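You operate a simulated robot arm through the tools that you are given. There is no shell and no other tool. Be economical: measure what you need, move in short steps, check, and stop when the job is done.

Carry out the task below with a simulated two-armed robot. There is one attempt and no reset: what you move stays moved.

Task
Put the round-lug plate on the fitting bench top away on the vice bench top. Then stack the carton marked "washers" from the fitting bench top on top of the carton that says "grommets". Then take the board brush on the ply table top and put it away on the cab trolley top. Then take the tub that says "soap" from the ply table top and put it on top of the wipe carton. Keep to this order. Set down upright: round-lug plate.

The check looks at the end state, three seconds after you hand in, the way a careful person would. Anything else that was tipped, shoved, dropped, spilled or broken makes it a failure.

Robot
Two 7-joint arms with two-finger parallel grippers on one trunk, on a base that drives. Base frame: it is fixed to the floor where the robot stands at the start and does not move with it; the origin is under the middle of the robot, x ahead of it, y to its left, z up. Lengths are in mm, angles in degrees, forces in N, time in s.
The left shoulder is at the start at [21, 105, 1273], the right one opposite. With the tool pointing down near the work surface each hand reaches from about 100 to 560 mm from the robot's upright axis, wherever it stands, measured 20 degrees to its own side. Places, roughly: board brush (5x5x14 cm) [-400, -1900, 800]; cab trolley top [4500, -7000, 800]; flange paste tub, trough soap [-500, -1750, 750]; grommet carton, rivet carton, washer carton [750, -250, 1000]; round-lug plate (17x6x6 cm) [500, 0, 900]; vice bench top [1500, -4700, 900]; wipe carton [-250, -1500, 750]. Payload 1.57 kg a hand.
Tool frame (each hand has its own): the origin (TCP) lies between the finger pads and is the grasp point; the fingertips stand 30 mm ahead of it; z points along the fingers, y is the line along which they close. The gripper opens to 80 mm. The fingers are 17 mm wide and 12 mm thick; the gripper's body (40 by 82 mm) begins 80 mm behind the TCP.
Orientation is that of the tool frame in the base frame, as [roll, pitch, yaw] about the fixed x, y, z axes, in that order (R = Rz(yaw) Ry(pitch) Rx(roll)). With the fingers straight down and closing along the base's y, the tool's x points along the base's -x, its y along +y and its z along -z.

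Tools
- The arms move only by the tool step_arm. It takes "left_moves", "right_moves" or both (then of equal length, played together; a hand with none holds still); each is a list of rows, each a list of 3 entries, a list of its own where there are three numbers: the shift along the tool's x, y, z in cm, then the turn, a rotation vector about the tool's x, y, z in degrees, then the closure, from 0 (fully open) to 1 (shut). In form: [[[tx, ty, tz], [rx, ry, rz], grip], ...]. A call has 1 to 10 rows; each row shifts and turns the commanded pose from where the row before left it, along the tool's axes as they then stand. Each row takes 0.2 s and may step no farther than 50 mm and 8.6 degrees from the row before; otherwise, or with a gripper value out of range, the whole call is refused. A pose out of reach is approached as far as the arm can. The call stops where the force on the tool passes 40 N (or 10 N more than at its start, if that is more) or the arm is blocked; 0.2 s more then pass. The fingers move at their own pace (about 45 mm/s each) and stop on an object; they squeeze with about 40 N. The grip force told is the motor's: it shows also when the fingers shut on nothing. Time passes only in rows, and 0.2 s behind the last, so rows that do not move let the fingers close. The reply holds the time, the measured pose of the TCP, the force on the tool along the base axes, the opening and the grip force, in the units named above and with some noise, with the torque about the TCP (base axes, N m) and any sound that the robot's microphone picked up.
- Cameras (640 x 400 px; columns grow to the right, rows downward): "scene" is now at [95.3, -37.6, 1398.5]; the picture's right is [-0.31, -0.95, -0.01], its down [-0.53, 0.18, -0.83] and it looks along [0.79, -0.26, -0.56] (base axes); focal length 276 px, centre (320, 200). "left" rides on the left gripper at [72, 7, -122] in its tool frame; the picture's right is [-0.09, 1.00, 0.00], its down [-0.84, -0.08, -0.54] and it looks along [-0.54, -0.05, 0.84] (tool axes); focal length 238 px, centre (320, 200). "right" rides on the right gripper at [72, -7, -122] in its tool frame; the picture's right is [0.09, 1.00, 0.00], its down [-0.84, 0.08, -0.54] and it looks along [-0.54, 0.05, 0.84] (tool axes); focal length 238 px, centre (320, 200). There is no depth. A picture from a camera that has moved, and an enlarged one, comes with that camera's place and axes in the base frame and with its lens.
- grab_frame(camera): a new picture of that camera. No time passes.
- lift_body(by): slides the trunk up (or, below 0, down) by that many mm; the arms and the scene camera ride with it, the base frame stays. It gives what a move gives, with no picture.
- base_move(legs): drives the robot by 1 to 6 legs, each [ahead, left, turn to the left] in mm, mm and degrees, along the robot's own axes; the way and the turn of a leg run together, so that a leg with both is an arc; at most 1500 mm and 180 degrees a leg. The arms and the cameras ride along, it lands a little off, and it stops where it bumps. It gives what a move gives.
- aim_head(pan, tilt): turns the head with the scene camera to pan (to the left, within 80 degrees either way) and tilt (down, from -29 to 69), counted from straight ahead of the robot. It gives what a move gives.
- enlarge(camera, box): a new picture of the part [left, top, right, bottom] of that camera's present view, enlarged. No time passes.
- close_job(): hands the job in; it is judged then, once.

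Work in short steps. Places have to be worked out from the pictures, the camera data and where the tool is seen: move nearer, look again, correct. Check each grasp and each placing, and mend what went wrong. You have 165 turns and 130 pictures in all, those below and enlarged ones among them. Open the grippers and draw the arms clear of the work before you hand the job in, unless the task says otherwise.

The tools are called after ">>>" as name(argument=value, ...) on one line, values as JSON. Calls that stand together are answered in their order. step_arm: Moves the arms, as the interface text tells. Its arguments: {"type":"object","properties":{"left_moves":{"type":"array"},"right_moves":{"type":"array"}},"required":[]} The other tools are called the same way: lift_body (by) slides the trunk up or down; base_move (legs) drives the base; aim_head (pan, tilt) turns the head that bears the scene camera; grab_frame (camera) takes a picture; enlarge (camera, box) takes an enlarged picture of a part of a camera's view; close_job () hands the job in.

At the start:

```text
time_s: 0.0
left_tool_pos: [339.1, 2.8, 1222.2]
left_tcp_rot: [179.6, -0.1, 180.0]
left_force: [0.1, 0.0, 0.3]
left_wrist_torque: [0.03, 0.01, 0.01]
left_finger_gap: 80.1
left_grip_force: 0.1
right_tool_pos: [354.1, -307.7, 1175.3]
right_tcp_rot: [179.6, -0.1, 180.0]
right_force: [0.0, -0.3, 0.1]
right_wrist_torque: [-0.01, -0.01, -0.01]
right_finger_gap: 79.9
right_grip_force: 0.0
trunk travel left (down, up): [-325.0, 245.0]
robot x, y, heading: [-1.7, 2.9, 0.1]
head pan, tilt: [-18.2, 33.7]
```

scene: 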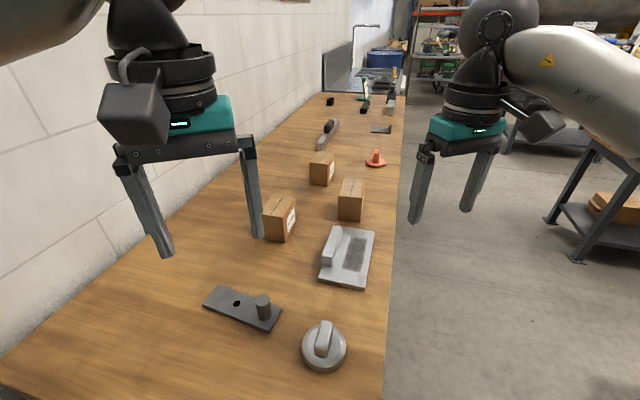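
right: 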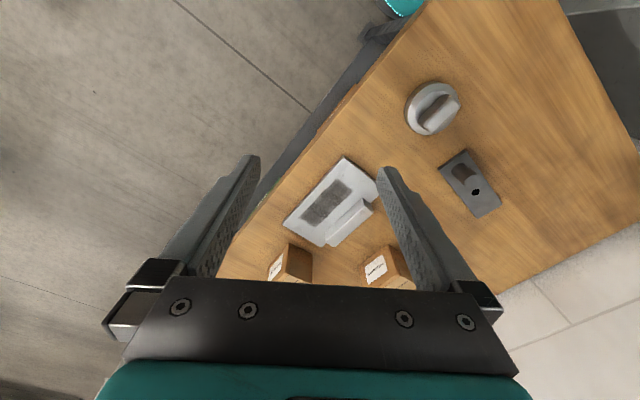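
left: 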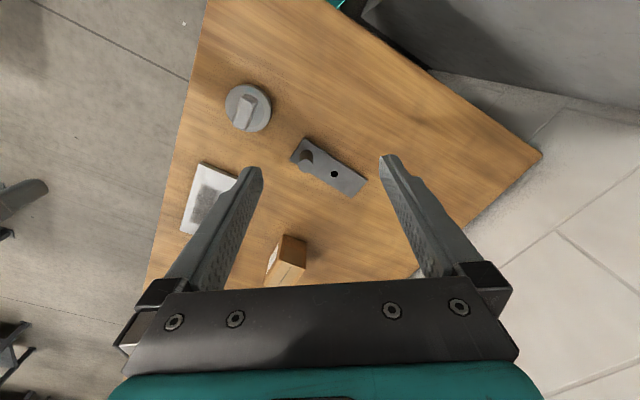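

I'll begin by reading the labels and the plate's details up close.

>>> enlarge(camera="scene", box=[190, 140, 410, 380])

>>> enlarge(camera="left", box=[170, 70, 410, 220])

>>> enlarge(camera="right", box=[230, 140, 430, 300])

```text
1.67 times, centred on (300, 260) of scene
camera zoom: at [95.3, -37.6, 1398.5], right [-0.31, -0.95, -0.01], down [-0.53, 0.18, -0.83], along [0.79, -0.26, -0.56], focal length 460 px, centre (353, 100)
```

zoom: 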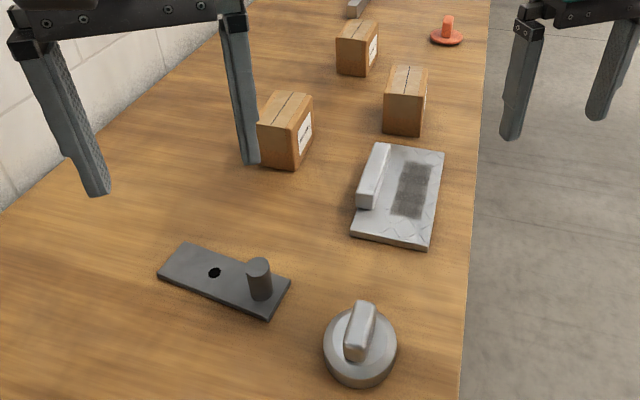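

```text
2.67 times, centred on (290, 145) of left
camera zoom: at [269.9, 7.5, 1344.3], right [0.09, 1.0, 0.01], down [0.84, -0.08, 0.54], along [0.54, -0.04, -0.84], focal length 636 px, centre (400, 347)
```

zoom: 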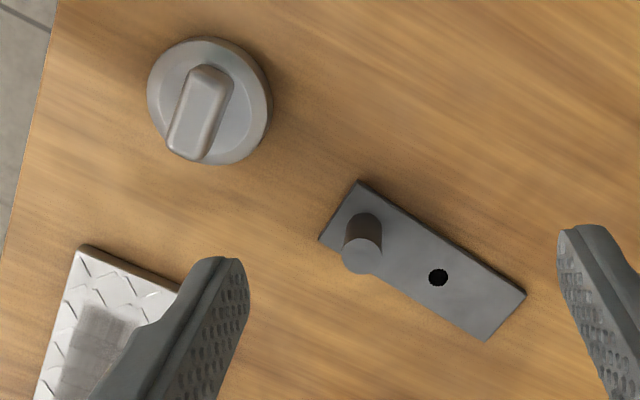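

```text
2.50 times, centred on (330, 220) of right
camera zoom: at [281.7, -316.4, 1297.2], right [-0.09, 1.0, 0.01], down [0.84, 0.07, 0.54], along [0.54, 0.06, -0.84], focal length 596 px, centre (295, 150)
```

zoom: 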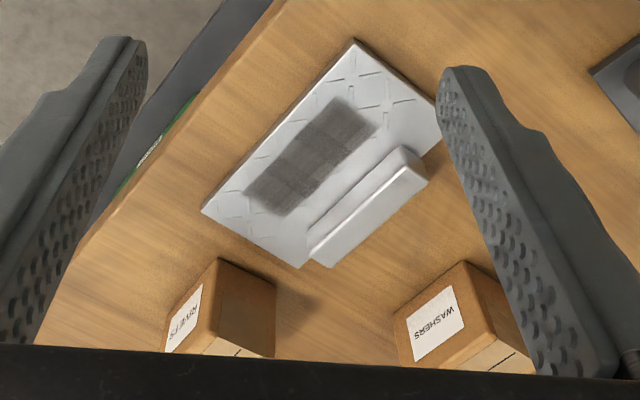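

Plate centre is near (488, 10), its long axis about 50° from x and its top near z≈885. The washers carton is the near-left one. I'll bring the left hand over the plate and turn it so the fingers close across the plate's width.

>>> step_arm(left_moves=[[[-4.8, 0, 0], [0, 0, 0], 0], [[-4.8, 0, 0], [0, 0, 0], 0], [[-4.7, 0, 0], [0, 0, 0], 0], [[0, 0, 3], [0, 0, -8.4], 0], [[0, 0, 3], [0, 0, -8.4], 0], [[0, 0, 3], [0, 0, -8.4], 0], [[0, 0, 3], [0, 0, -8.4], 0], [[0, 0, 3], [0, 0, -8.4], 0], [[0, 0, 2], [0, 0, -8.0], 0], [[0, 0, 0], [0, 0, 0], 0]])

>>> grab_frame(camera="left")

>>> grab_frame(camera="scene")

```text
time_s: 1.8
left_tool_pos: [516.8, 21.7, 1191.1]
left_tcp_rot: [-171.4, 10.1, -138.5]
left_force: [0.2, -0.1, 0.1]
left_wrist_torque: [-0.02, -0.05, 0.04]
left_finger_gap: 80.1
left_grip_force: 0.1
right_tool_pos: [351.2, -295.4, 1179.0]
right_tcp_rot: [-179.9, 0.2, -179.9]
right_force: [0.2, 0.3, -0.2]
right_wrist_torque: [-0.02, 0.01, 0.01]
right_finger_gap: 80.1
right_grip_force: 0.0
trunk travel left (down, up): [-325.0, 245.0]
robot x, y, heading: [1.2, 0.3, 0.1]
head pan, tilt: [-18.2, 33.7]
stopped in row 8 (left hand): the arm was blocked; the commanded pose is now the measured one
```

```text
123 pictures are left
camera left: at [432.6, -21.1, 1294.5], right [-0.57, 0.81, -0.13], down [0.54, 0.49, 0.69], along [0.62, 0.32, -0.71], focal length 238 px, centre (320, 200)
```

left: 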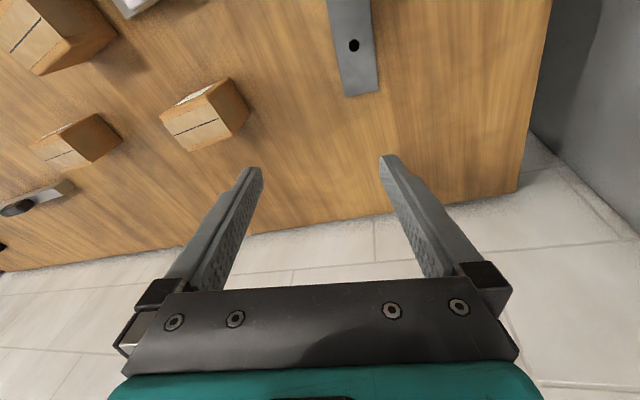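

```text
122 pictures are left
camera scene: at [93.0, -23.0, 1398.5], right [-0.31, -0.95, 0.0], down [-0.53, 0.17, -0.83], along [0.79, -0.26, -0.55], focal length 276 px, centre (320, 200)
```

scene: 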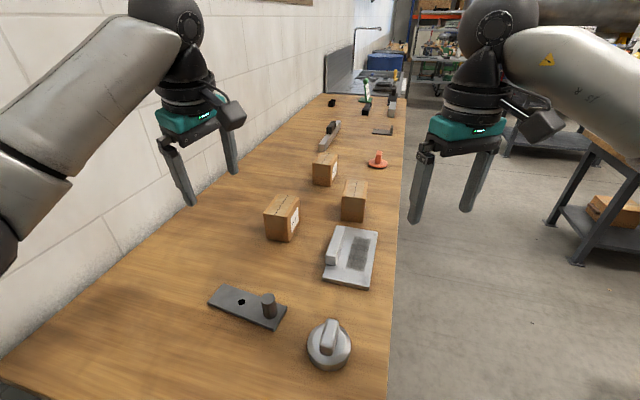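

The hand tipped at the edge of its reach, being too high and too far out. I'll lower it, bring it in, and level it.

>>> step_arm(left_moves=[[[2.7, 1.05, 3.9], [0, 0, 0], 0], [[2.7, 1.05, 3.9], [0, 0, 0], 0], [[0, 0, 2], [-4.35, 5.05, 0], 0], [[0, 0, 2], [-4.35, 5.05, 0], 0], [[0, 0, 0], [0, 0, -4.6], 0], [[0, 0, 0], [0, 0, -4.6], 0], [[0, 0, 0], [0, 0, 0], 0]])

>>> grab_frame(camera="left")

```text
time_s: 2.3
left_tool_pos: [512.9, 12.9, 1233.8]
left_tcp_rot: [-162.4, 19.9, -135.5]
left_force: [1.2, 0.5, 0.1]
left_wrist_torque: [0.0, 0.0, -0.03]
left_finger_gap: 80.2
left_grip_force: 0.1
right_tool_pos: [352.5, -293.8, 1178.9]
right_tcp_rot: [-179.9, 0.2, -179.8]
right_force: [-0.5, 0.5, 0.1]
right_wrist_torque: [0.02, -0.02, -0.03]
right_finger_gap: 79.9
right_grip_force: 0.1
trunk travel left (down, up): [-325.0, 245.0]
robot x, y, heading: [-0.1, 5.3, 0.1]
head pan, tilt: [-18.2, 33.7]
stopped in row 2 (left hand): the arm was blocked; the commanded pose is now the measured one
```

```text
121 pictures are left
camera left: at [407.6, -31.0, 1316.6], right [-0.53, 0.81, -0.25], down [0.37, 0.49, 0.79], along [0.76, 0.33, -0.56], focal length 238 px, centre (320, 200)
```

left: 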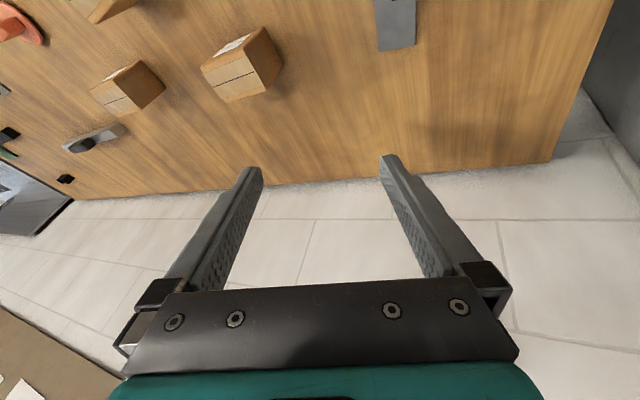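

The hand drifted the wrong way, which suggests the arm itself is at a limit or touching something. I'll look at the arm.

>>> aim_head(pan=40, tilt=25)

>>> grab_frame(camera="scene")

```text
time_s: 3.6
left_tool_pos: [511.0, 10.7, 1232.7]
left_tcp_rot: [-162.4, 19.6, -135.9]
left_force: [-0.3, -0.4, 0.5]
left_wrist_torque: [0.04, 0.01, 0.02]
left_finger_gap: 80.0
left_grip_force: 0.1
right_tool_pos: [351.2, -293.3, 1180.2]
right_tcp_rot: [-179.8, 0.0, -180.0]
right_force: [0.5, 0.2, 0.7]
right_wrist_torque: [0.03, -0.02, 0.01]
right_finger_gap: 79.9
right_grip_force: 0.1
trunk travel left (down, up): [-325.0, 245.0]
robot x, y, heading: [1.6, 0.4, 0.1]
head pan, tilt: [40.0, 25.0]
```

```text
120 pictures are left
camera scene: at [79.1, 65.6, 1413.0], right [0.64, -0.77, 0.0], down [-0.32, -0.27, -0.91], along [0.69, 0.58, -0.42], focal length 276 px, centre (320, 200)
```

scene: 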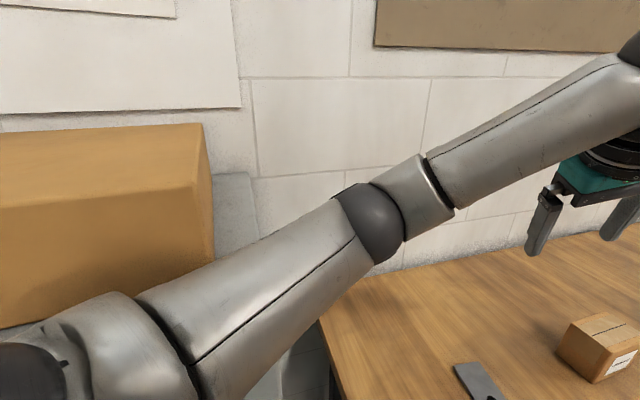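

There is no contact; the arm is simply over-stretched with the wrist too high. I'll draw the hand back and down, then level it.

>>> step_arm(left_moves=[[[3.37, 2.93, 0.04], [0, 0, 0], 0], [[3.37, 2.93, 0.04], [0, 0, 0], 0], [[0, 0, 0], [-4.25, 4.9, 0], 0], [[0, 0, 0], [-4.25, 4.9, 0], 0], [[0, 0, 0], [-4.25, 4.9, 0], 0], [[0, 0, 0], [-4.25, 4.9, 0], 0], [[0, 0, 0], [0, 0, 0], 0]])

```text
time_s: 5.2
left_tool_pos: [431.7, 6.2, 1185.1]
left_tcp_rot: [178.8, -0.5, -138.9]
left_force: [0.1, -0.3, -0.7]
left_wrist_torque: [0.0, 0.01, -0.01]
left_finger_gap: 79.9
left_grip_force: 0.1
right_tool_pos: [354.0, -297.2, 1178.0]
right_tcp_rot: [179.9, 0.0, -179.9]
right_force: [0.1, 0.0, 0.8]
right_wrist_torque: [-0.01, 0.02, 0.0]
right_finger_gap: 79.5
right_grip_force: 0.1
trunk travel left (down, up): [-325.0, 245.0]
robot x, y, heading: [1.1, 2.0, 0.2]
head pan, tilt: [40.0, 25.0]
```

Level now. I'll lower it, finish the yaw, move over the plate and look.

>>> step_arm(left_moves=[[[0, 0, 4.2], [0, 0, -4.5], 0], [[0, 0, 4.2], [0, 0, -4.5], 0], [[0, 0, 4.2], [0, 0, 0], 0], [[-1.3, -1.85, 0], [0, 0, 0], 0], [[-1.3, -1.85, 0], [0, 0, 0], 0], [[0, 0, 0], [0, 0, 0], 0]])

>>> aim_head(pan=-10, tilt=45)

>>> grab_frame(camera="left")

>>> grab_frame(camera="scene")

```text
time_s: 6.0
left_tool_pos: [468.8, 10.3, 1171.8]
left_tcp_rot: [-170.2, 8.7, -128.6]
left_force: [-0.3, 0.7, 0.3]
left_wrist_torque: [-0.02, 0.01, -0.01]
left_finger_gap: 79.8
left_grip_force: 0.1
right_tool_pos: [354.3, -297.1, 1179.1]
right_tcp_rot: [179.9, 0.1, -179.9]
right_force: [-0.1, 0.1, -0.7]
right_wrist_torque: [0.0, 0.02, -0.04]
right_finger_gap: 80.0
right_grip_force: 0.1
trunk travel left (down, up): [-325.0, 245.0]
robot x, y, heading: [3.6, 3.6, 0.0]
head pan, tilt: [40.0, 25.0]
stopped in row 4 (left hand): the arm was blocked; the commanded pose is now the measured one
```

```text
time_s: 7.2
left_tool_pos: [466.5, 9.5, 1171.0]
left_tcp_rot: [-170.4, 8.6, -128.8]
left_force: [-0.2, 0.2, -0.3]
left_wrist_torque: [-0.02, 0.03, 0.02]
left_finger_gap: 79.9
left_grip_force: 0.0
right_tool_pos: [354.1, -295.9, 1178.6]
right_tcp_rot: [179.8, 0.1, -179.8]
right_force: [0.5, 0.0, -0.1]
right_wrist_torque: [0.01, -0.01, 0.0]
right_finger_gap: 80.5
right_grip_force: 0.0
trunk travel left (down, up): [-325.0, 245.0]
robot x, y, heading: [4.7, 2.9, 0.2]
head pan, tilt: [-10.0, 45.0]
```

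```text
119 pictures are left
camera left: at [392.4, -43.4, 1278.2], right [-0.69, 0.71, -0.15], down [0.46, 0.59, 0.67], along [0.56, 0.39, -0.73], focal length 238 px, centre (320, 200)
```

left: 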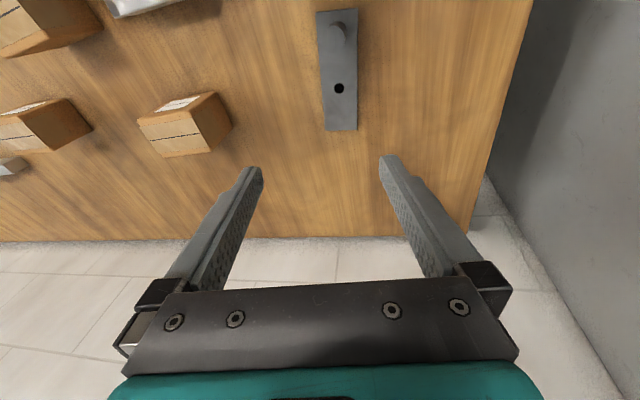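

```text
118 pictures are left
camera scene: at [90.9, -11.7, 1382.7], right [-0.17, -0.99, 0.0], down [-0.7, 0.12, -0.71], along [0.7, -0.12, -0.71], focal length 276 px, centre (320, 200)
```

scene: 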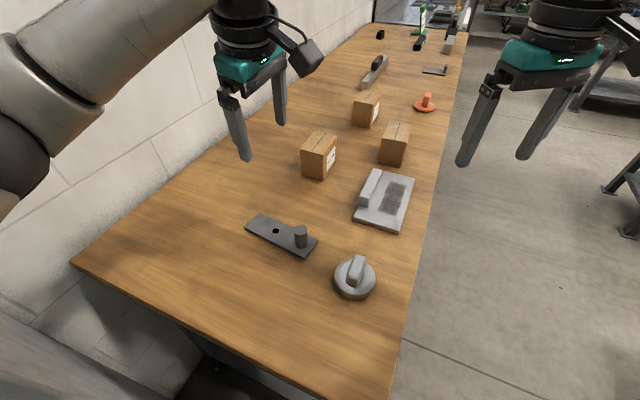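

The hand stays blocked when descending, tilting outward instead. I'll look down by the left arm for an obstacle.

>>> aim_head(pan=65, tilt=50)

>>> grab_frame(camera="scene")

```text
time_s: 8.7
left_tool_pos: [467.4, 8.7, 1171.0]
left_tcp_rot: [-170.5, 8.6, -128.8]
left_force: [0.7, 0.0, 0.2]
left_wrist_torque: [0.0, 0.01, 0.0]
left_finger_gap: 80.1
left_grip_force: 0.0
right_tool_pos: [355.1, -297.3, 1178.1]
right_tcp_rot: [179.9, 0.1, -179.8]
right_force: [0.5, -0.7, -0.1]
right_wrist_torque: [0.0, 0.03, 0.0]
right_finger_gap: 80.1
right_grip_force: 0.1
trunk travel left (down, up): [-325.0, 245.0]
robot x, y, heading: [2.9, 1.1, 0.2]
head pan, tilt: [65.0, 50.0]
```

```text
117 pictures are left
camera scene: at [43.2, 71.8, 1375.9], right [0.91, -0.42, 0.0], down [-0.32, -0.69, -0.64], along [0.27, 0.58, -0.77], focal length 276 px, centre (320, 200)
```

scene: 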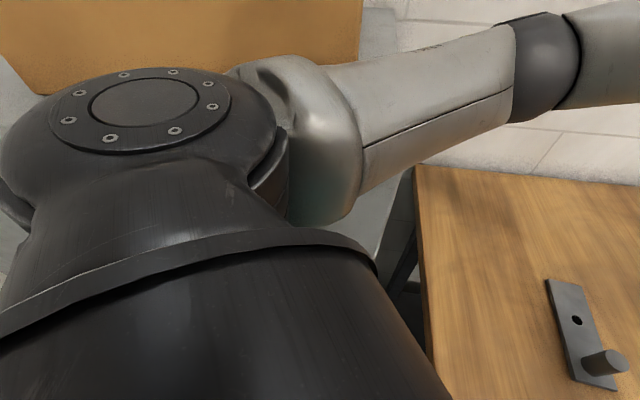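

The upper arm is crowded against the stand on the left. I'll pull the hand in and shift the robot to the open front side of the bench, so first I'll check the floor there.

>>> step_arm(left_moves=[[[2.3, 2.9, -1.5], [0, 0, 0], 0], [[2.3, 2.9, -1.5], [0, 0, 0], 0], [[2.3, 2.9, -1.5], [0, 0, 0], 0], [[0, 0, 0], [-4, 4.5, 7], 0], [[0, 0, 0], [-4, 4.5, 7], 0], [[0, 0, 0], [0, 0, 8], 0], [[0, 0, 0], [0, 0, 8], 0], [[0, 0, 0], [0, 0, 8], 0], [[0, 0, 0], [0, 0, 8], 0], [[0, 0, 0], [0, 0, 5], 0]])

>>> aim_head(pan=-50, tilt=40)

>>> grab_frame(camera="scene")

>>> aim_head(pan=-80, tilt=15)

>>> grab_frame(camera="scene")

```text
refused: row 4 steps farther than a row can; nothing moved
```

```text
time_s: 10.6
left_tool_pos: [467.4, 7.9, 1171.0]
left_tcp_rot: [-170.5, 8.5, -128.8]
left_force: [1.1, -0.1, -0.2]
left_wrist_torque: [-0.01, 0.01, 0.0]
left_finger_gap: 79.9
left_grip_force: 0.2
right_tool_pos: [353.7, -296.6, 1179.0]
right_tcp_rot: [179.8, 0.0, -179.9]
right_force: [-0.2, -0.1, 0.3]
right_wrist_torque: [-0.04, 0.0, 0.03]
right_finger_gap: 80.0
right_grip_force: 0.1
trunk travel left (down, up): [-325.0, 245.0]
robot x, y, heading: [4.1, 4.4, 0.2]
head pan, tilt: [-50.0, 40.0]
```

```text
116 pictures are left
camera scene: at [65.3, -63.3, 1389.9], right [-0.77, -0.64, 0.0], down [-0.41, 0.49, -0.77], along [0.49, -0.59, -0.64], focal length 276 px, centre (320, 200)
```

scene: 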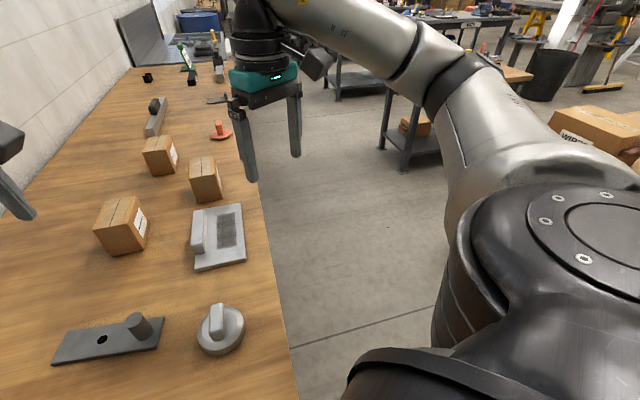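

```text
time_s: 11.6
left_tool_pos: [465.9, 8.6, 1170.3]
left_tcp_rot: [-170.5, 8.5, -128.9]
left_force: [0.5, -0.8, 0.1]
left_wrist_torque: [0.03, -0.01, 0.02]
left_finger_gap: 79.8
left_grip_force: 0.1
right_tool_pos: [353.7, -297.9, 1179.9]
right_tcp_rot: [179.9, 0.0, -180.0]
right_force: [0.7, 0.3, -0.1]
right_wrist_torque: [0.02, 0.01, 0.0]
right_finger_gap: 79.8
right_grip_force: 0.1
trunk travel left (down, up): [-325.0, 245.0]
robot x, y, heading: [2.7, 5.1, -0.2]
head pan, tilt: [-80.0, 15.0]
```

```text
115 pictures are left
camera scene: at [26.9, -90.4, 1429.3], right [-0.98, -0.18, 0.0], down [-0.04, 0.26, -0.97], along [0.17, -0.95, -0.26], focal length 276 px, centre (320, 200)
```

scene: 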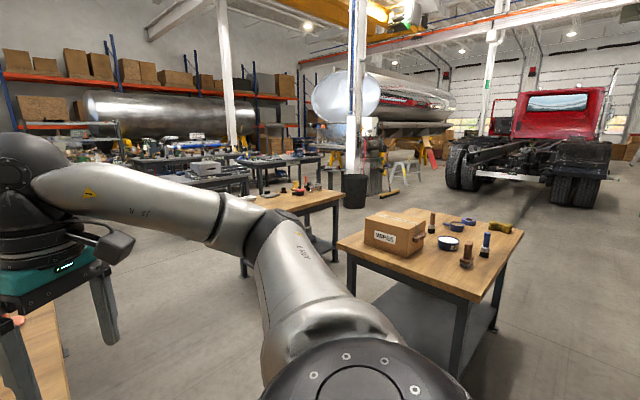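

The wipes carton and ply table are on my right, and the floor in front of the bench is open. I'll retract the left hand properly this time, then drive round to face the bench front.

>>> step_arm(left_moves=[[[2.3, 2.9, -1.5], [0, 0, 0], 0], [[2.3, 2.9, -1.5], [0, 0, 0], 0], [[2.3, 2.9, -1.5], [0, 0, 0], 0], [[0, 0, 0], [-4.3, 4.9, 0], 0], [[0, 0, 0], [-4.3, 4.9, 0], 0], [[0, 0, 0], [0, 0, 8], 0], [[0, 0, 0], [0, 0, 8], 0], [[0, 0, 0], [0, 0, 8], 0], [[0, 0, 0], [0, 0, 8], 0], [[0, 0, 0], [0, 0, 8], 0]])

>>> base_move(legs=[[-200, -420, 0], [490, 0, 0], [0, 0, 53]])

>>> aim_head(pan=0, tilt=50)

>>> grab_frame(camera="scene")

>>> grab_frame(camera="left")

```text
time_s: 13.8
left_tool_pos: [348.5, 8.8, 1182.6]
left_tcp_rot: [-178.9, -1.6, -169.9]
left_force: [0.1, 0.0, -0.1]
left_wrist_torque: [-0.04, 0.03, -0.01]
left_finger_gap: 80.2
left_grip_force: 0.0
right_tool_pos: [356.0, -298.5, 1177.8]
right_tcp_rot: [179.8, 0.0, -179.9]
right_force: [-0.4, 0.9, 0.5]
right_wrist_torque: [0.0, -0.02, 0.0]
right_finger_gap: 80.2
right_grip_force: 0.0
trunk travel left (down, up): [-325.0, 245.0]
robot x, y, heading: [2.6, 5.4, 0.3]
head pan, tilt: [-80.0, 15.0]
```

```text
time_s: 21.5
left_tool_pos: [502.5, -134.3, 1182.0]
left_tcp_rot: [-178.8, -1.6, -117.1]
left_force: [-0.8, -0.5, -0.3]
left_wrist_torque: [0.01, -0.01, 0.02]
left_finger_gap: 80.1
left_grip_force: 0.1
right_tool_pos: [754.0, -316.4, 1178.8]
right_tcp_rot: [-180.0, 0.0, -127.3]
right_force: [0.2, 0.0, -0.1]
right_wrist_torque: [-0.01, 0.03, 0.02]
right_finger_gap: 79.7
right_grip_force: 0.0
trunk travel left (down, up): [-325.0, 245.0]
robot x, y, heading: [301.6, -417.0, 52.7]
head pan, tilt: [-80.0, 15.0]
```

```text
time_s: 23.0
left_tool_pos: [503.9, -134.0, 1182.8]
left_tcp_rot: [-178.7, -1.7, -117.1]
left_force: [0.3, 0.2, -0.2]
left_wrist_torque: [0.02, 0.0, -0.02]
left_finger_gap: 80.1
left_grip_force: 0.0
right_tool_pos: [752.4, -315.3, 1178.5]
right_tcp_rot: [-179.9, 0.0, -127.2]
right_force: [0.0, -0.5, 0.1]
right_wrist_torque: [0.0, 0.0, 0.02]
right_finger_gap: 79.9
right_grip_force: 0.0
trunk travel left (down, up): [-325.0, 245.0]
robot x, y, heading: [298.7, -412.1, 52.7]
head pan, tilt: [0.0, 50.0]
```

```text
114 pictures are left
camera scene: at [352.8, -345.4, 1375.3], right [0.79, -0.61, 0.0], down [-0.46, -0.61, -0.64], along [0.39, 0.51, -0.77], focal length 276 px, centre (320, 200)
```

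scene: 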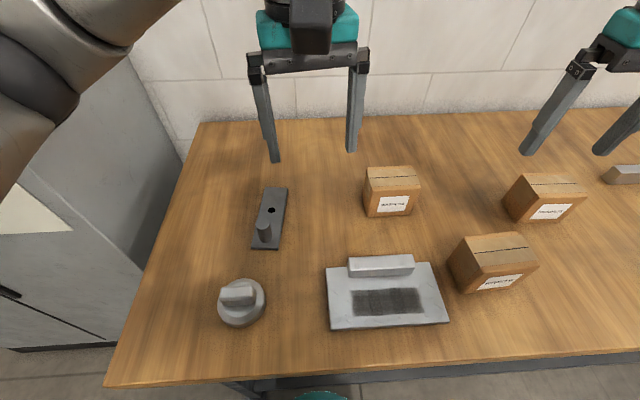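

```text
113 pictures are left
camera left: at [465.3, -191.2, 1305.7], right [-0.84, 0.54, -0.02], down [0.45, 0.73, 0.52], along [0.3, 0.43, -0.85], focal length 238 px, centre (320, 200)
```

left: 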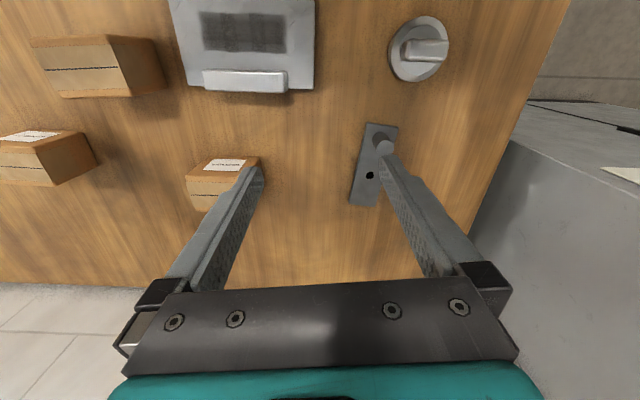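

From the new stance both views agree: plate centre ≈(490, 12), axis ≈52°, top ≈885. I'll move the left hand over the centre of mass, slightly to the lug side, align it, and descend part-way.

>>> step_arm(left_moves=[[[0, 0, 3.5], [-0.45, -0.9, 5.5], 0], [[0, 0, 3.5], [-0.45, -0.9, 5.5], 0], [[-3.08, 3.36, 2], [0, 0, 0], 0], [[-3.08, 3.36, 2], [0, 0, 0], 0], [[-3.08, 3.36, 2], [0, 0, 0], 0], [[0, 0, 3.5], [0, 0, 0], 0], [[0, 0, 0], [0, 0, 0], 0]])

>>> grab_frame(camera="scene")

>>> grab_frame(camera="left")

```text
time_s: 24.6
left_tool_pos: [481.7, -1.3, 1013.5]
left_tcp_rot: [-179.5, 0.3, -128.0]
left_force: [-0.1, 0.7, -1.1]
left_wrist_torque: [0.0, -0.01, 0.0]
left_finger_gap: 80.0
left_grip_force: 0.1
right_tool_pos: [751.9, -316.3, 1178.2]
right_tcp_rot: [-180.0, 0.0, -127.3]
right_force: [-0.4, -0.3, 0.2]
right_wrist_torque: [-0.03, -0.01, 0.02]
right_finger_gap: 80.0
right_grip_force: 0.0
trunk travel left (down, up): [-325.0, 245.0]
robot x, y, heading: [297.9, -415.1, 52.7]
head pan, tilt: [0.0, 50.0]
```

```text
112 pictures are left
camera scene: at [352.7, -345.3, 1375.3], right [0.8, -0.61, 0.0], down [-0.46, -0.61, -0.64], along [0.39, 0.51, -0.77], focal length 276 px, centre (320, 200)
```

scene: 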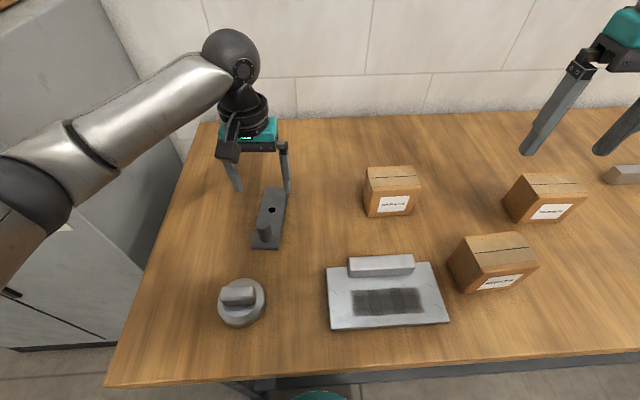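

```text
111 pictures are left
camera left: at [431.5, -53.5, 1135.3], right [-0.73, 0.69, -0.01], down [0.57, 0.61, 0.55], along [0.38, 0.39, -0.84], focal length 238 px, centre (320, 200)
```

left: 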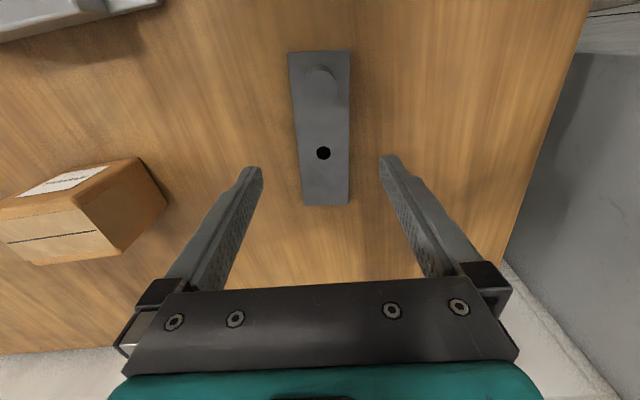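

Aligned well; I need about 2.6° more yaw and a 4 mm shift. I'll descend to just above the bench.

>>> step_arm(left_moves=[[[-0.45, 0, 3.5], [0, 0, 2.6], 0], [[0, 0, 3.5], [0, 0, 0], 0], [[0, 0, 2.8], [0, 0, 0], 0], [[0, 0, 0], [0, 0, 0], 0]])

>>> grab_frame(camera="left")

>>> enlarge(camera="scene", box=[200, 110, 340, 260])

```text
time_s: 25.6
left_tool_pos: [486.2, 1.5, 918.1]
left_tcp_rot: [-179.5, 0.3, -130.7]
left_force: [-0.5, 1.8, 0.4]
left_wrist_torque: [0.04, -0.01, 0.02]
left_finger_gap: 80.1
left_grip_force: 0.0
right_tool_pos: [752.9, -316.3, 1178.4]
right_tcp_rot: [-180.0, 0.0, -127.3]
right_force: [-0.7, -0.5, -0.2]
right_wrist_torque: [0.01, -0.01, 0.0]
right_finger_gap: 80.0
right_grip_force: 0.0
trunk travel left (down, up): [-325.0, 245.0]
robot x, y, heading: [302.0, -412.7, 52.6]
head pan, tilt: [0.0, 50.0]
```

```text
110 pictures are left
camera left: at [433.4, -49.0, 1038.8], right [-0.69, 0.72, -0.01], down [0.6, 0.58, 0.55], along [0.4, 0.38, -0.84], focal length 238 px, centre (320, 200)
```

left: 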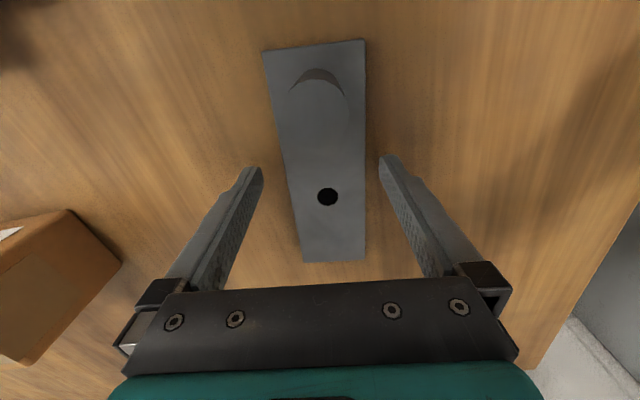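

```text
2.67 times, centred on (270, 185) of scene
camera zoom: at [352.7, -345.4, 1375.3], right [0.8, -0.61, 0.0], down [-0.46, -0.61, -0.64], along [0.39, 0.51, -0.77], focal length 736 px, centre (453, 240)
```

zoom: 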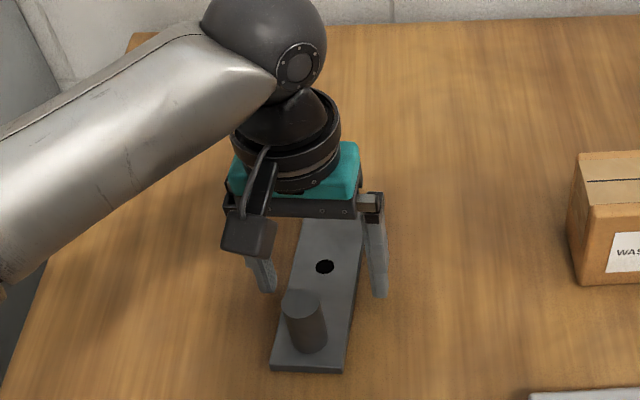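

Yaw is good and the plate top is about 884. I'll trim 3 mm sideways and feel down gently toward the bench.

>>> step_arm(left_moves=[[[0, 0.3, 0.8], [0, 0, 0], 0], [[0, 0, 0.4], [0, 0, 0], 0], [[0, 0, 0], [0, 0, 0], 0]])

>>> enlarge(camera="scene", box=[230, 160, 310, 260])

```text
time_s: 26.4
left_tool_pos: [483.4, 2.9, 909.7]
left_tcp_rot: [-179.7, 0.7, -130.7]
left_force: [-5.3, -4.3, 31.4]
left_wrist_torque: [0.62, 1.43, 0.3]
left_finger_gap: 80.1
left_grip_force: 0.0
right_tool_pos: [751.6, -319.3, 1179.2]
right_tcp_rot: [179.8, 0.2, -127.4]
right_force: [-0.1, -0.4, 0.7]
right_wrist_torque: [0.0, 0.03, 0.02]
right_finger_gap: 80.0
right_grip_force: 0.1
trunk travel left (down, up): [-325.0, 245.0]
robot x, y, heading: [297.4, -412.9, 53.0]
head pan, tilt: [0.0, 50.0]
```

```text
4.00 times, centred on (270, 210) of scene
camera zoom: at [351.3, -348.1, 1375.8], right [0.8, -0.61, 0.0], down [-0.46, -0.61, -0.64], along [0.39, 0.51, -0.76], focal length 1104 px, centre (520, 160)
```

zoom: 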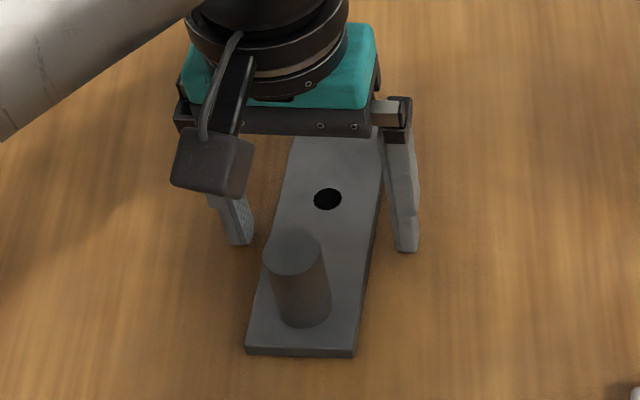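

The fingertips touched the bench at TCP z≈910, so the bench is about 880. I'll lift 2 mm and close.

>>> step_arm(left_moves=[[[0, 0, -0.25], [0, 0, 0], 0], [[0, 0, 0], [0, 0, 0], 0.5], [[0, 0, 0], [0, 0, 0], 1], [[0, 0, 0], [0, 0, 0], 1], [[0, 0, 0], [0, 0, 0], 1], [[0, 0, 0], [0, 0, 0], 1]])

>>> grab_frame(camera="left")

```text
time_s: 27.8
left_tool_pos: [481.7, 6.0, 910.7]
left_tcp_rot: [-179.8, 0.5, -130.7]
left_force: [-12.3, 10.4, 22.9]
left_wrist_torque: [0.75, 1.28, -0.13]
left_finger_gap: 55.7
left_grip_force: 40.1
right_tool_pos: [751.2, -315.9, 1179.3]
right_tcp_rot: [180.0, 0.2, -127.4]
right_force: [-0.1, 0.1, -0.3]
right_wrist_torque: [0.03, -0.01, 0.01]
right_finger_gap: 80.2
right_grip_force: 0.1
trunk travel left (down, up): [-325.0, 245.0]
robot x, y, heading: [298.4, -414.0, 52.9]
head pan, tilt: [0.0, 50.0]
```

```text
107 pictures are left
camera left: at [430.0, -45.6, 1031.4], right [-0.7, 0.72, 0.0], down [0.6, 0.58, 0.55], along [0.4, 0.38, -0.84], focal length 238 px, centre (320, 200)
```

left: 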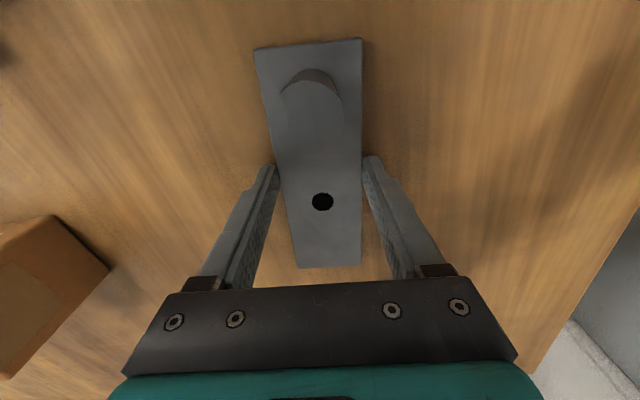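

Gripped at 56 mm, which matches the plate width. I'll lift a little and check.

>>> step_arm(left_moves=[[[0, 0, -1], [0, 0, 0], 1], [[0, 0, -2], [0, 0, 0], 1], [[0, 0, -3], [0, 0, 0], 1], [[0, 0, 0], [0, 0, 0], 1]])

>>> enlarge(camera="scene", box=[210, 130, 330, 260])

```text
time_s: 28.8
left_tool_pos: [483.0, 3.2, 969.9]
left_tcp_rot: [-179.5, 0.3, -130.8]
left_force: [0.1, -0.1, -7.5]
left_wrist_torque: [0.04, -0.04, -0.01]
left_finger_gap: 55.6
left_grip_force: 40.2
right_tool_pos: [751.8, -316.0, 1178.8]
right_tcp_rot: [-180.0, 0.0, -127.4]
right_force: [0.4, 0.2, 0.1]
right_wrist_torque: [0.03, -0.02, 0.0]
right_finger_gap: 80.3
right_grip_force: 0.0
trunk travel left (down, up): [-325.0, 245.0]
robot x, y, heading: [300.8, -414.3, 52.7]
head pan, tilt: [0.0, 50.0]
```

```text
3.08 times, centred on (270, 195) of scene
camera zoom: at [353.0, -344.8, 1375.2], right [0.8, -0.61, 0.0], down [-0.46, -0.61, -0.64], along [0.39, 0.51, -0.77], focal length 850 px, centre (474, 215)
```

zoom: 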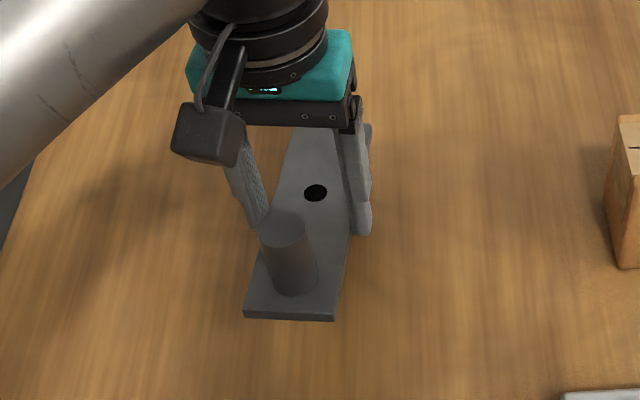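

Held level with no torque at 7.5 N. I'll raise it, draw it in, and look toward the vice bench.

>>> step_arm(left_moves=[[[0, 0, -4], [0, 0, 0], 1], [[0, 0, -4], [0, 0, 0], 1], [[2.5, 0, -2.5], [0, 0, 0], 1], [[3, 0, -2], [0, 0, 0], 1], [[4, 0, 0], [0, 0, 0], 1], [[3, 0, 0], [0, 0, 0], 1], [[0, 0, 0], [0, 0, 0], 1]])

>>> base_move(legs=[[-400, 0, 0], [0, 0, -110]])

>>> aim_head(pan=0, tilt=15)

>>> grab_frame(camera="scene")

```text
time_s: 30.4
left_tool_pos: [402.3, -90.1, 1093.6]
left_tcp_rot: [-179.5, 0.3, -130.8]
left_force: [-0.2, -0.1, -7.2]
left_wrist_torque: [0.0, -0.01, 0.02]
left_finger_gap: 55.8
left_grip_force: 40.3
right_tool_pos: [753.2, -316.2, 1179.1]
right_tcp_rot: [-179.9, 0.0, -127.3]
right_force: [0.1, 0.0, -0.4]
right_wrist_torque: [0.01, 0.0, 0.01]
right_finger_gap: 80.0
right_grip_force: 0.0
trunk travel left (down, up): [-325.0, 245.0]
robot x, y, heading: [301.7, -416.9, 52.4]
head pan, tilt: [0.0, 50.0]
```

```text
time_s: 37.6
left_tool_pos: [317.1, -953.1, 1093.0]
left_tcp_rot: [-179.5, 0.2, 118.4]
left_force: [0.7, -0.3, -6.9]
left_wrist_torque: [-0.02, -0.02, 0.03]
left_finger_gap: 55.5
left_grip_force: 40.1
right_tool_pos: [-18.6, -1199.9, 1178.7]
right_tcp_rot: [-180.0, 0.0, 121.8]
right_force: [0.4, 0.0, -0.2]
right_wrist_torque: [0.0, -0.01, 0.01]
right_finger_gap: 80.1
right_grip_force: 0.1
trunk travel left (down, up): [-325.0, 245.0]
robot x, y, heading: [49.5, -742.3, -58.1]
head pan, tilt: [0.0, 50.0]
```

```text
time_s: 38.6
left_tool_pos: [315.9, -953.7, 1094.4]
left_tcp_rot: [-179.5, 0.3, 118.4]
left_force: [-0.2, 0.8, -7.5]
left_wrist_torque: [-0.03, -0.01, 0.02]
left_finger_gap: 55.6
left_grip_force: 39.8
right_tool_pos: [-18.9, -1200.3, 1178.8]
right_tcp_rot: [179.9, 0.0, 121.9]
right_force: [-0.3, -0.2, -0.2]
right_wrist_torque: [-0.01, 0.01, -0.01]
right_finger_gap: 79.9
right_grip_force: 0.0
trunk travel left (down, up): [-325.0, 245.0]
robot x, y, heading: [51.8, -742.1, -58.0]
head pan, tilt: [0.0, 15.0]
```

```text
105 pictures are left
camera scene: at [104.7, -831.2, 1428.9], right [-0.85, -0.53, 0.0], down [-0.14, 0.22, -0.97], along [0.51, -0.82, -0.26], focal length 276 px, centre (320, 200)
```

scene: 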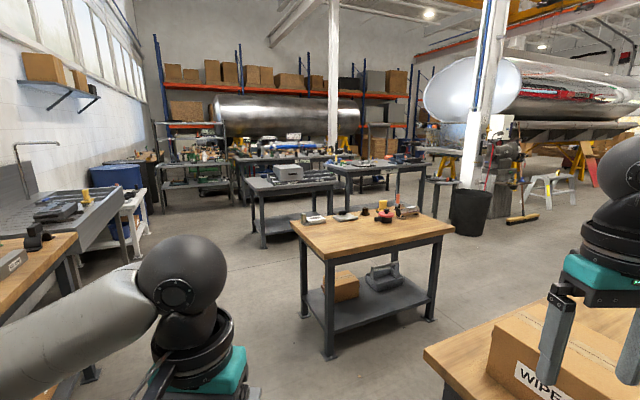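

The plate rides steady. I'll zoom in on the benches ahead to identify the vice bench and my route.

>>> enlarge(camera="scene", box=[140, 120, 460, 320])

```text
2.00 times, centred on (300, 220) of scene
camera zoom: at [104.7, -831.2, 1428.9], right [-0.85, -0.53, 0.0], down [-0.14, 0.22, -0.97], along [0.51, -0.82, -0.26], focal length 552 px, centre (360, 160)
```

zoom: 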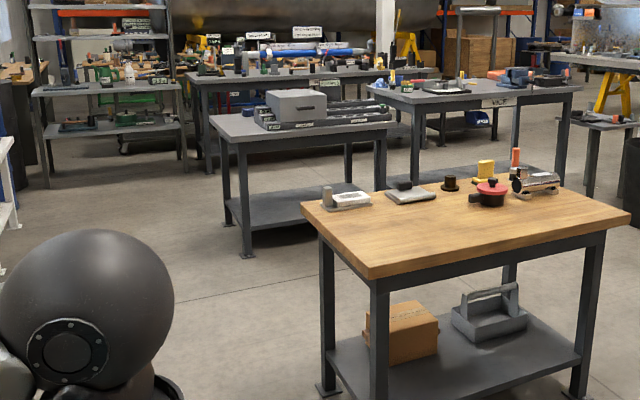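

The vice bench matches the labelled bench at right-back. The aisle between the fitting bench and the wooden table is about 1.1–1.2 m wide, so I'll take it, turn right past the table, and look again.

>>> base_move(legs=[[0, 0, 23], [1450, 0, 0], [950, 0, 0], [0, 0, -90]])

>>> grab_frame(camera="scene")

```text
time_s: 55.3
left_tool_pos: [1896.4, -2465.5, 1094.4]
left_tcp_rot: [-179.5, 0.3, 50.9]
left_force: [-1.0, 0.1, -6.5]
left_wrist_torque: [0.01, 0.0, 0.02]
left_finger_gap: 55.8
left_grip_force: 40.1
right_tool_pos: [1541.3, -2249.9, 1179.1]
right_tcp_rot: [179.9, 0.0, 54.3]
right_force: [-0.1, 0.8, 0.2]
right_wrist_torque: [0.0, 0.02, 0.01]
right_finger_gap: 80.0
right_grip_force: 0.2
trunk travel left (down, up): [-325.0, 245.0]
robot x, y, heading: [1988.2, -2140.0, -125.6]
head pan, tilt: [0.0, 15.0]
```

```text
103 pictures are left
camera scene: at [1928.3, -2223.5, 1428.9], right [-0.81, 0.58, 0.0], down [0.15, 0.21, -0.97], along [-0.56, -0.78, -0.26], focal length 276 px, centre (320, 200)
```

scene: 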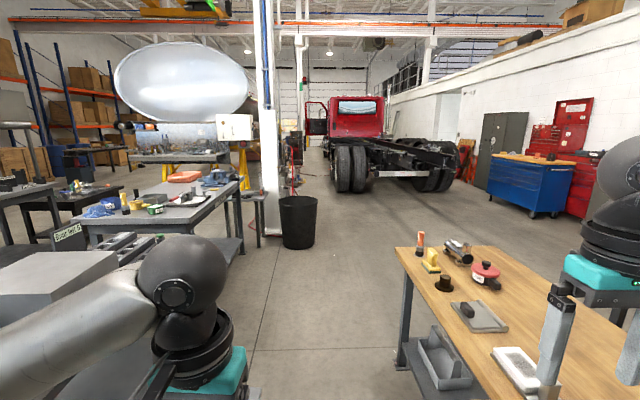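

I can see the vice bench on the left with a blue vice. I'll zoom in to find free space.

>>> enlarge(camera="scene", box=[30, 130, 330, 320])

```text
2.11 times, centred on (180, 225) of scene
camera zoom: at [1928.3, -2223.5, 1428.9], right [-0.81, 0.58, 0.0], down [0.15, 0.21, -0.97], along [-0.56, -0.78, -0.26], focal length 581 px, centre (615, 147)
```

zoom: 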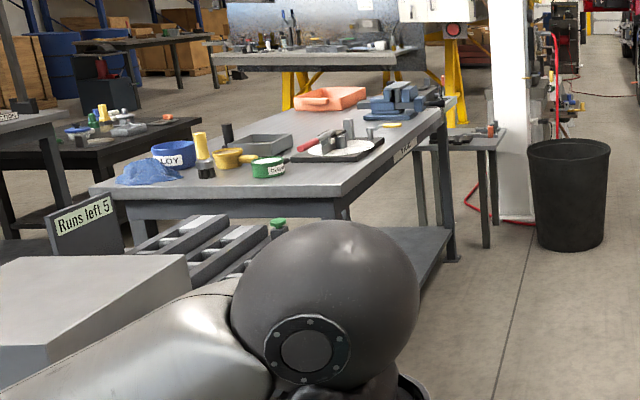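

There's free space on the vice bench near its right-hand corner, around (1680, -4000). I'll drive down the aisle and turn to face it.

>>> base_move(legs=[[1420, 0, 0], [420, 0, 0], [0, 0, 94.3]])

>>> aim_head(pan=10, tilt=35)

>>> grab_frame(camera="scene")

```text
time_s: 68.5
left_tool_pos: [1250.8, -3701.3, 1094.6]
left_tcp_rot: [-179.4, 0.2, 145.0]
left_force: [0.4, 0.5, -6.5]
left_wrist_torque: [-0.02, -0.01, 0.0]
left_finger_gap: 55.6
left_grip_force: 40.5
right_tool_pos: [1061.7, -4073.1, 1178.9]
right_tcp_rot: [180.0, 0.0, 148.5]
right_force: [-0.1, 0.2, 0.6]
right_wrist_torque: [0.01, 0.01, -0.03]
right_finger_gap: 80.0
right_grip_force: 0.0
trunk travel left (down, up): [-325.0, 245.0]
robot x, y, heading: [917.4, -3630.2, -31.3]
head pan, tilt: [0.0, 15.0]
```

```text
time_s: 69.4
left_tool_pos: [1251.8, -3701.6, 1093.9]
left_tcp_rot: [-179.5, 0.3, 145.1]
left_force: [0.1, 0.2, -7.4]
left_wrist_torque: [0.0, -0.02, -0.02]
left_finger_gap: 55.6
left_grip_force: 39.7
right_tool_pos: [1062.3, -4073.1, 1178.6]
right_tcp_rot: [179.9, 0.0, 148.5]
right_force: [-0.4, -0.2, 0.4]
right_wrist_torque: [0.02, 0.01, -0.03]
right_finger_gap: 79.6
right_grip_force: 0.0
trunk travel left (down, up): [-325.0, 245.0]
robot x, y, heading: [916.4, -3633.2, -31.6]
head pan, tilt: [10.0, 35.0]
```

```text
101 pictures are left
camera scene: at [1008.4, -3670.9, 1397.0], right [-0.37, -0.93, 0.0], down [-0.53, 0.21, -0.82], along [0.76, -0.3, -0.57], focal length 276 px, centre (320, 200)
```

scene: 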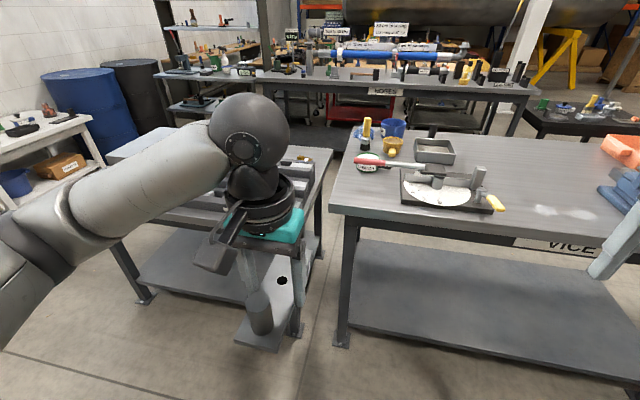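

A clear patch lies between the mat and the blue vice, around (1375, -4611). I'll slide right to line up the left hand with it, then close in.

>>> base_move(legs=[[200, 0, 0], [0, -723, 0], [180, 0, 0]])

>>> aim_head(pan=10, tilt=50)

>>> grab_frame(camera="scene")

```text
time_s: 75.7
left_tool_pos: [1195.6, -4529.3, 1093.0]
left_tcp_rot: [-179.6, 0.2, 144.8]
left_force: [0.7, -0.3, -8.3]
left_wrist_torque: [0.0, 0.01, 0.0]
left_finger_gap: 55.7
left_grip_force: 40.0
right_tool_pos: [1004.9, -4898.1, 1177.2]
right_tcp_rot: [179.9, 0.0, 148.3]
right_force: [0.2, -0.4, -0.3]
right_wrist_torque: [0.04, 0.02, -0.05]
right_finger_gap: 79.9
right_grip_force: 0.2
trunk travel left (down, up): [-325.0, 245.0]
robot x, y, heading: [861.1, -4454.7, -31.6]
head pan, tilt: [10.0, 35.0]
```

```text
time_s: 76.4
left_tool_pos: [1195.4, -4526.9, 1093.0]
left_tcp_rot: [-179.5, 0.3, 144.8]
left_force: [0.2, -0.6, -6.9]
left_wrist_torque: [0.02, -0.06, -0.01]
left_finger_gap: 56.0
left_grip_force: 40.3
right_tool_pos: [1003.6, -4897.5, 1179.8]
right_tcp_rot: [180.0, 0.0, 148.3]
right_force: [0.1, -0.9, 0.1]
right_wrist_torque: [-0.01, 0.01, -0.01]
right_finger_gap: 79.6
right_grip_force: 0.1
trunk travel left (down, up): [-325.0, 245.0]
robot x, y, heading: [865.2, -4454.8, -31.7]
head pan, tilt: [10.0, 50.0]
```

```text
100 pictures are left
camera scene: at [942.3, -4491.3, 1375.3], right [-0.37, -0.93, 0.0], down [-0.71, 0.28, -0.64], along [0.6, -0.24, -0.77], focal length 276 px, centre (320, 200)
```

scene: 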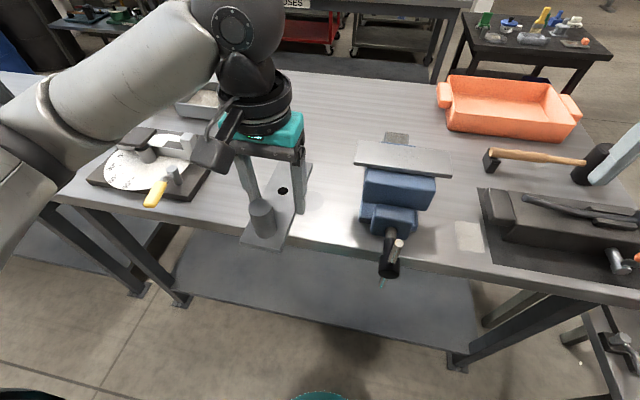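

Free patch centre is about (1412, -4570). I'll creep 100 mm ahead and then extend the hand over it.

>>> base_move(legs=[[100, 0, 0]])

>>> step_arm(left_moves=[[[-3.3, 2.7, 0], [0, 0, 0], 1], [[-3.3, 2.7, 2], [0, 0, 0], 1], [[-3.3, 2.7, 2.5], [0, 0, 0], 1], [[0, 0, 4], [0, 0, 0], 1], [[0, 0, 0], [0, 0, 0], 1]])

>>> grab_frame(camera="scene")

>>> grab_frame(camera="left")

```text
time_s: 77.6
left_tool_pos: [1281.4, -4579.7, 1092.5]
left_tcp_rot: [-179.6, 0.2, 144.7]
left_force: [0.3, -0.8, -7.3]
left_wrist_torque: [0.0, 0.01, -0.03]
left_finger_gap: 55.5
left_grip_force: 40.7
right_tool_pos: [1090.1, -4950.7, 1177.9]
right_tcp_rot: [180.0, 0.0, 148.1]
right_force: [0.4, -0.7, -0.1]
right_wrist_torque: [0.01, 0.03, -0.01]
right_finger_gap: 80.0
right_grip_force: 0.1
trunk travel left (down, up): [-325.0, 245.0]
robot x, y, heading: [950.5, -4513.4, -31.9]
head pan, tilt: [10.0, 50.0]
```

```text
time_s: 78.8
left_tool_pos: [1405.4, -4572.3, 1007.8]
left_tcp_rot: [-179.5, 0.1, 144.8]
left_force: [1.1, -0.6, -7.5]
left_wrist_torque: [-0.04, -0.02, 0.02]
left_finger_gap: 55.8
left_grip_force: 40.0
right_tool_pos: [1088.8, -4950.9, 1179.4]
right_tcp_rot: [179.9, 0.0, 148.2]
right_force: [0.7, -0.3, -0.2]
right_wrist_torque: [0.02, 0.01, 0.0]
right_finger_gap: 79.9
right_grip_force: 0.2
trunk travel left (down, up): [-325.0, 245.0]
robot x, y, heading: [949.5, -4506.6, -31.8]
head pan, tilt: [10.0, 50.0]
```

```text
99 pictures are left
camera scene: at [1027.3, -4544.0, 1375.2], right [-0.37, -0.93, 0.0], down [-0.71, 0.29, -0.64], along [0.6, -0.24, -0.77], focal length 276 px, centre (320, 200)
```

scene: 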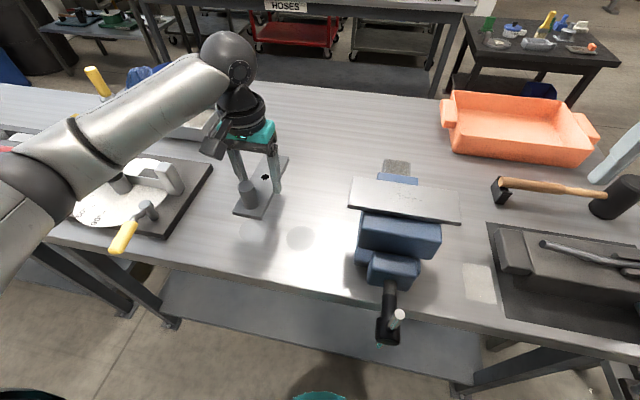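

```text
98 pictures are left
camera left: at [1351.8, -4524.9, 1128.9], right [0.65, 0.76, -0.01], down [0.64, -0.54, 0.55], along [0.41, -0.36, -0.84], focal length 238 px, centre (320, 200)
```

left: 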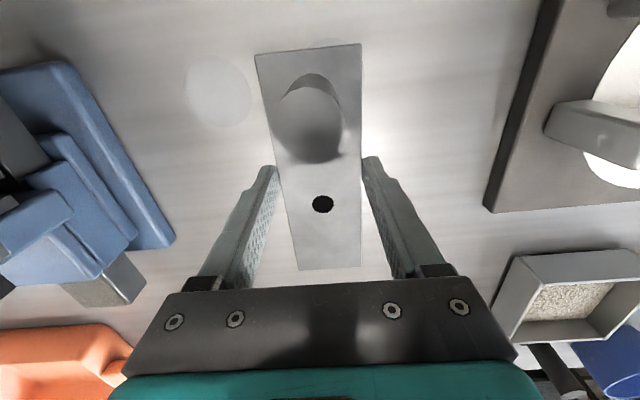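

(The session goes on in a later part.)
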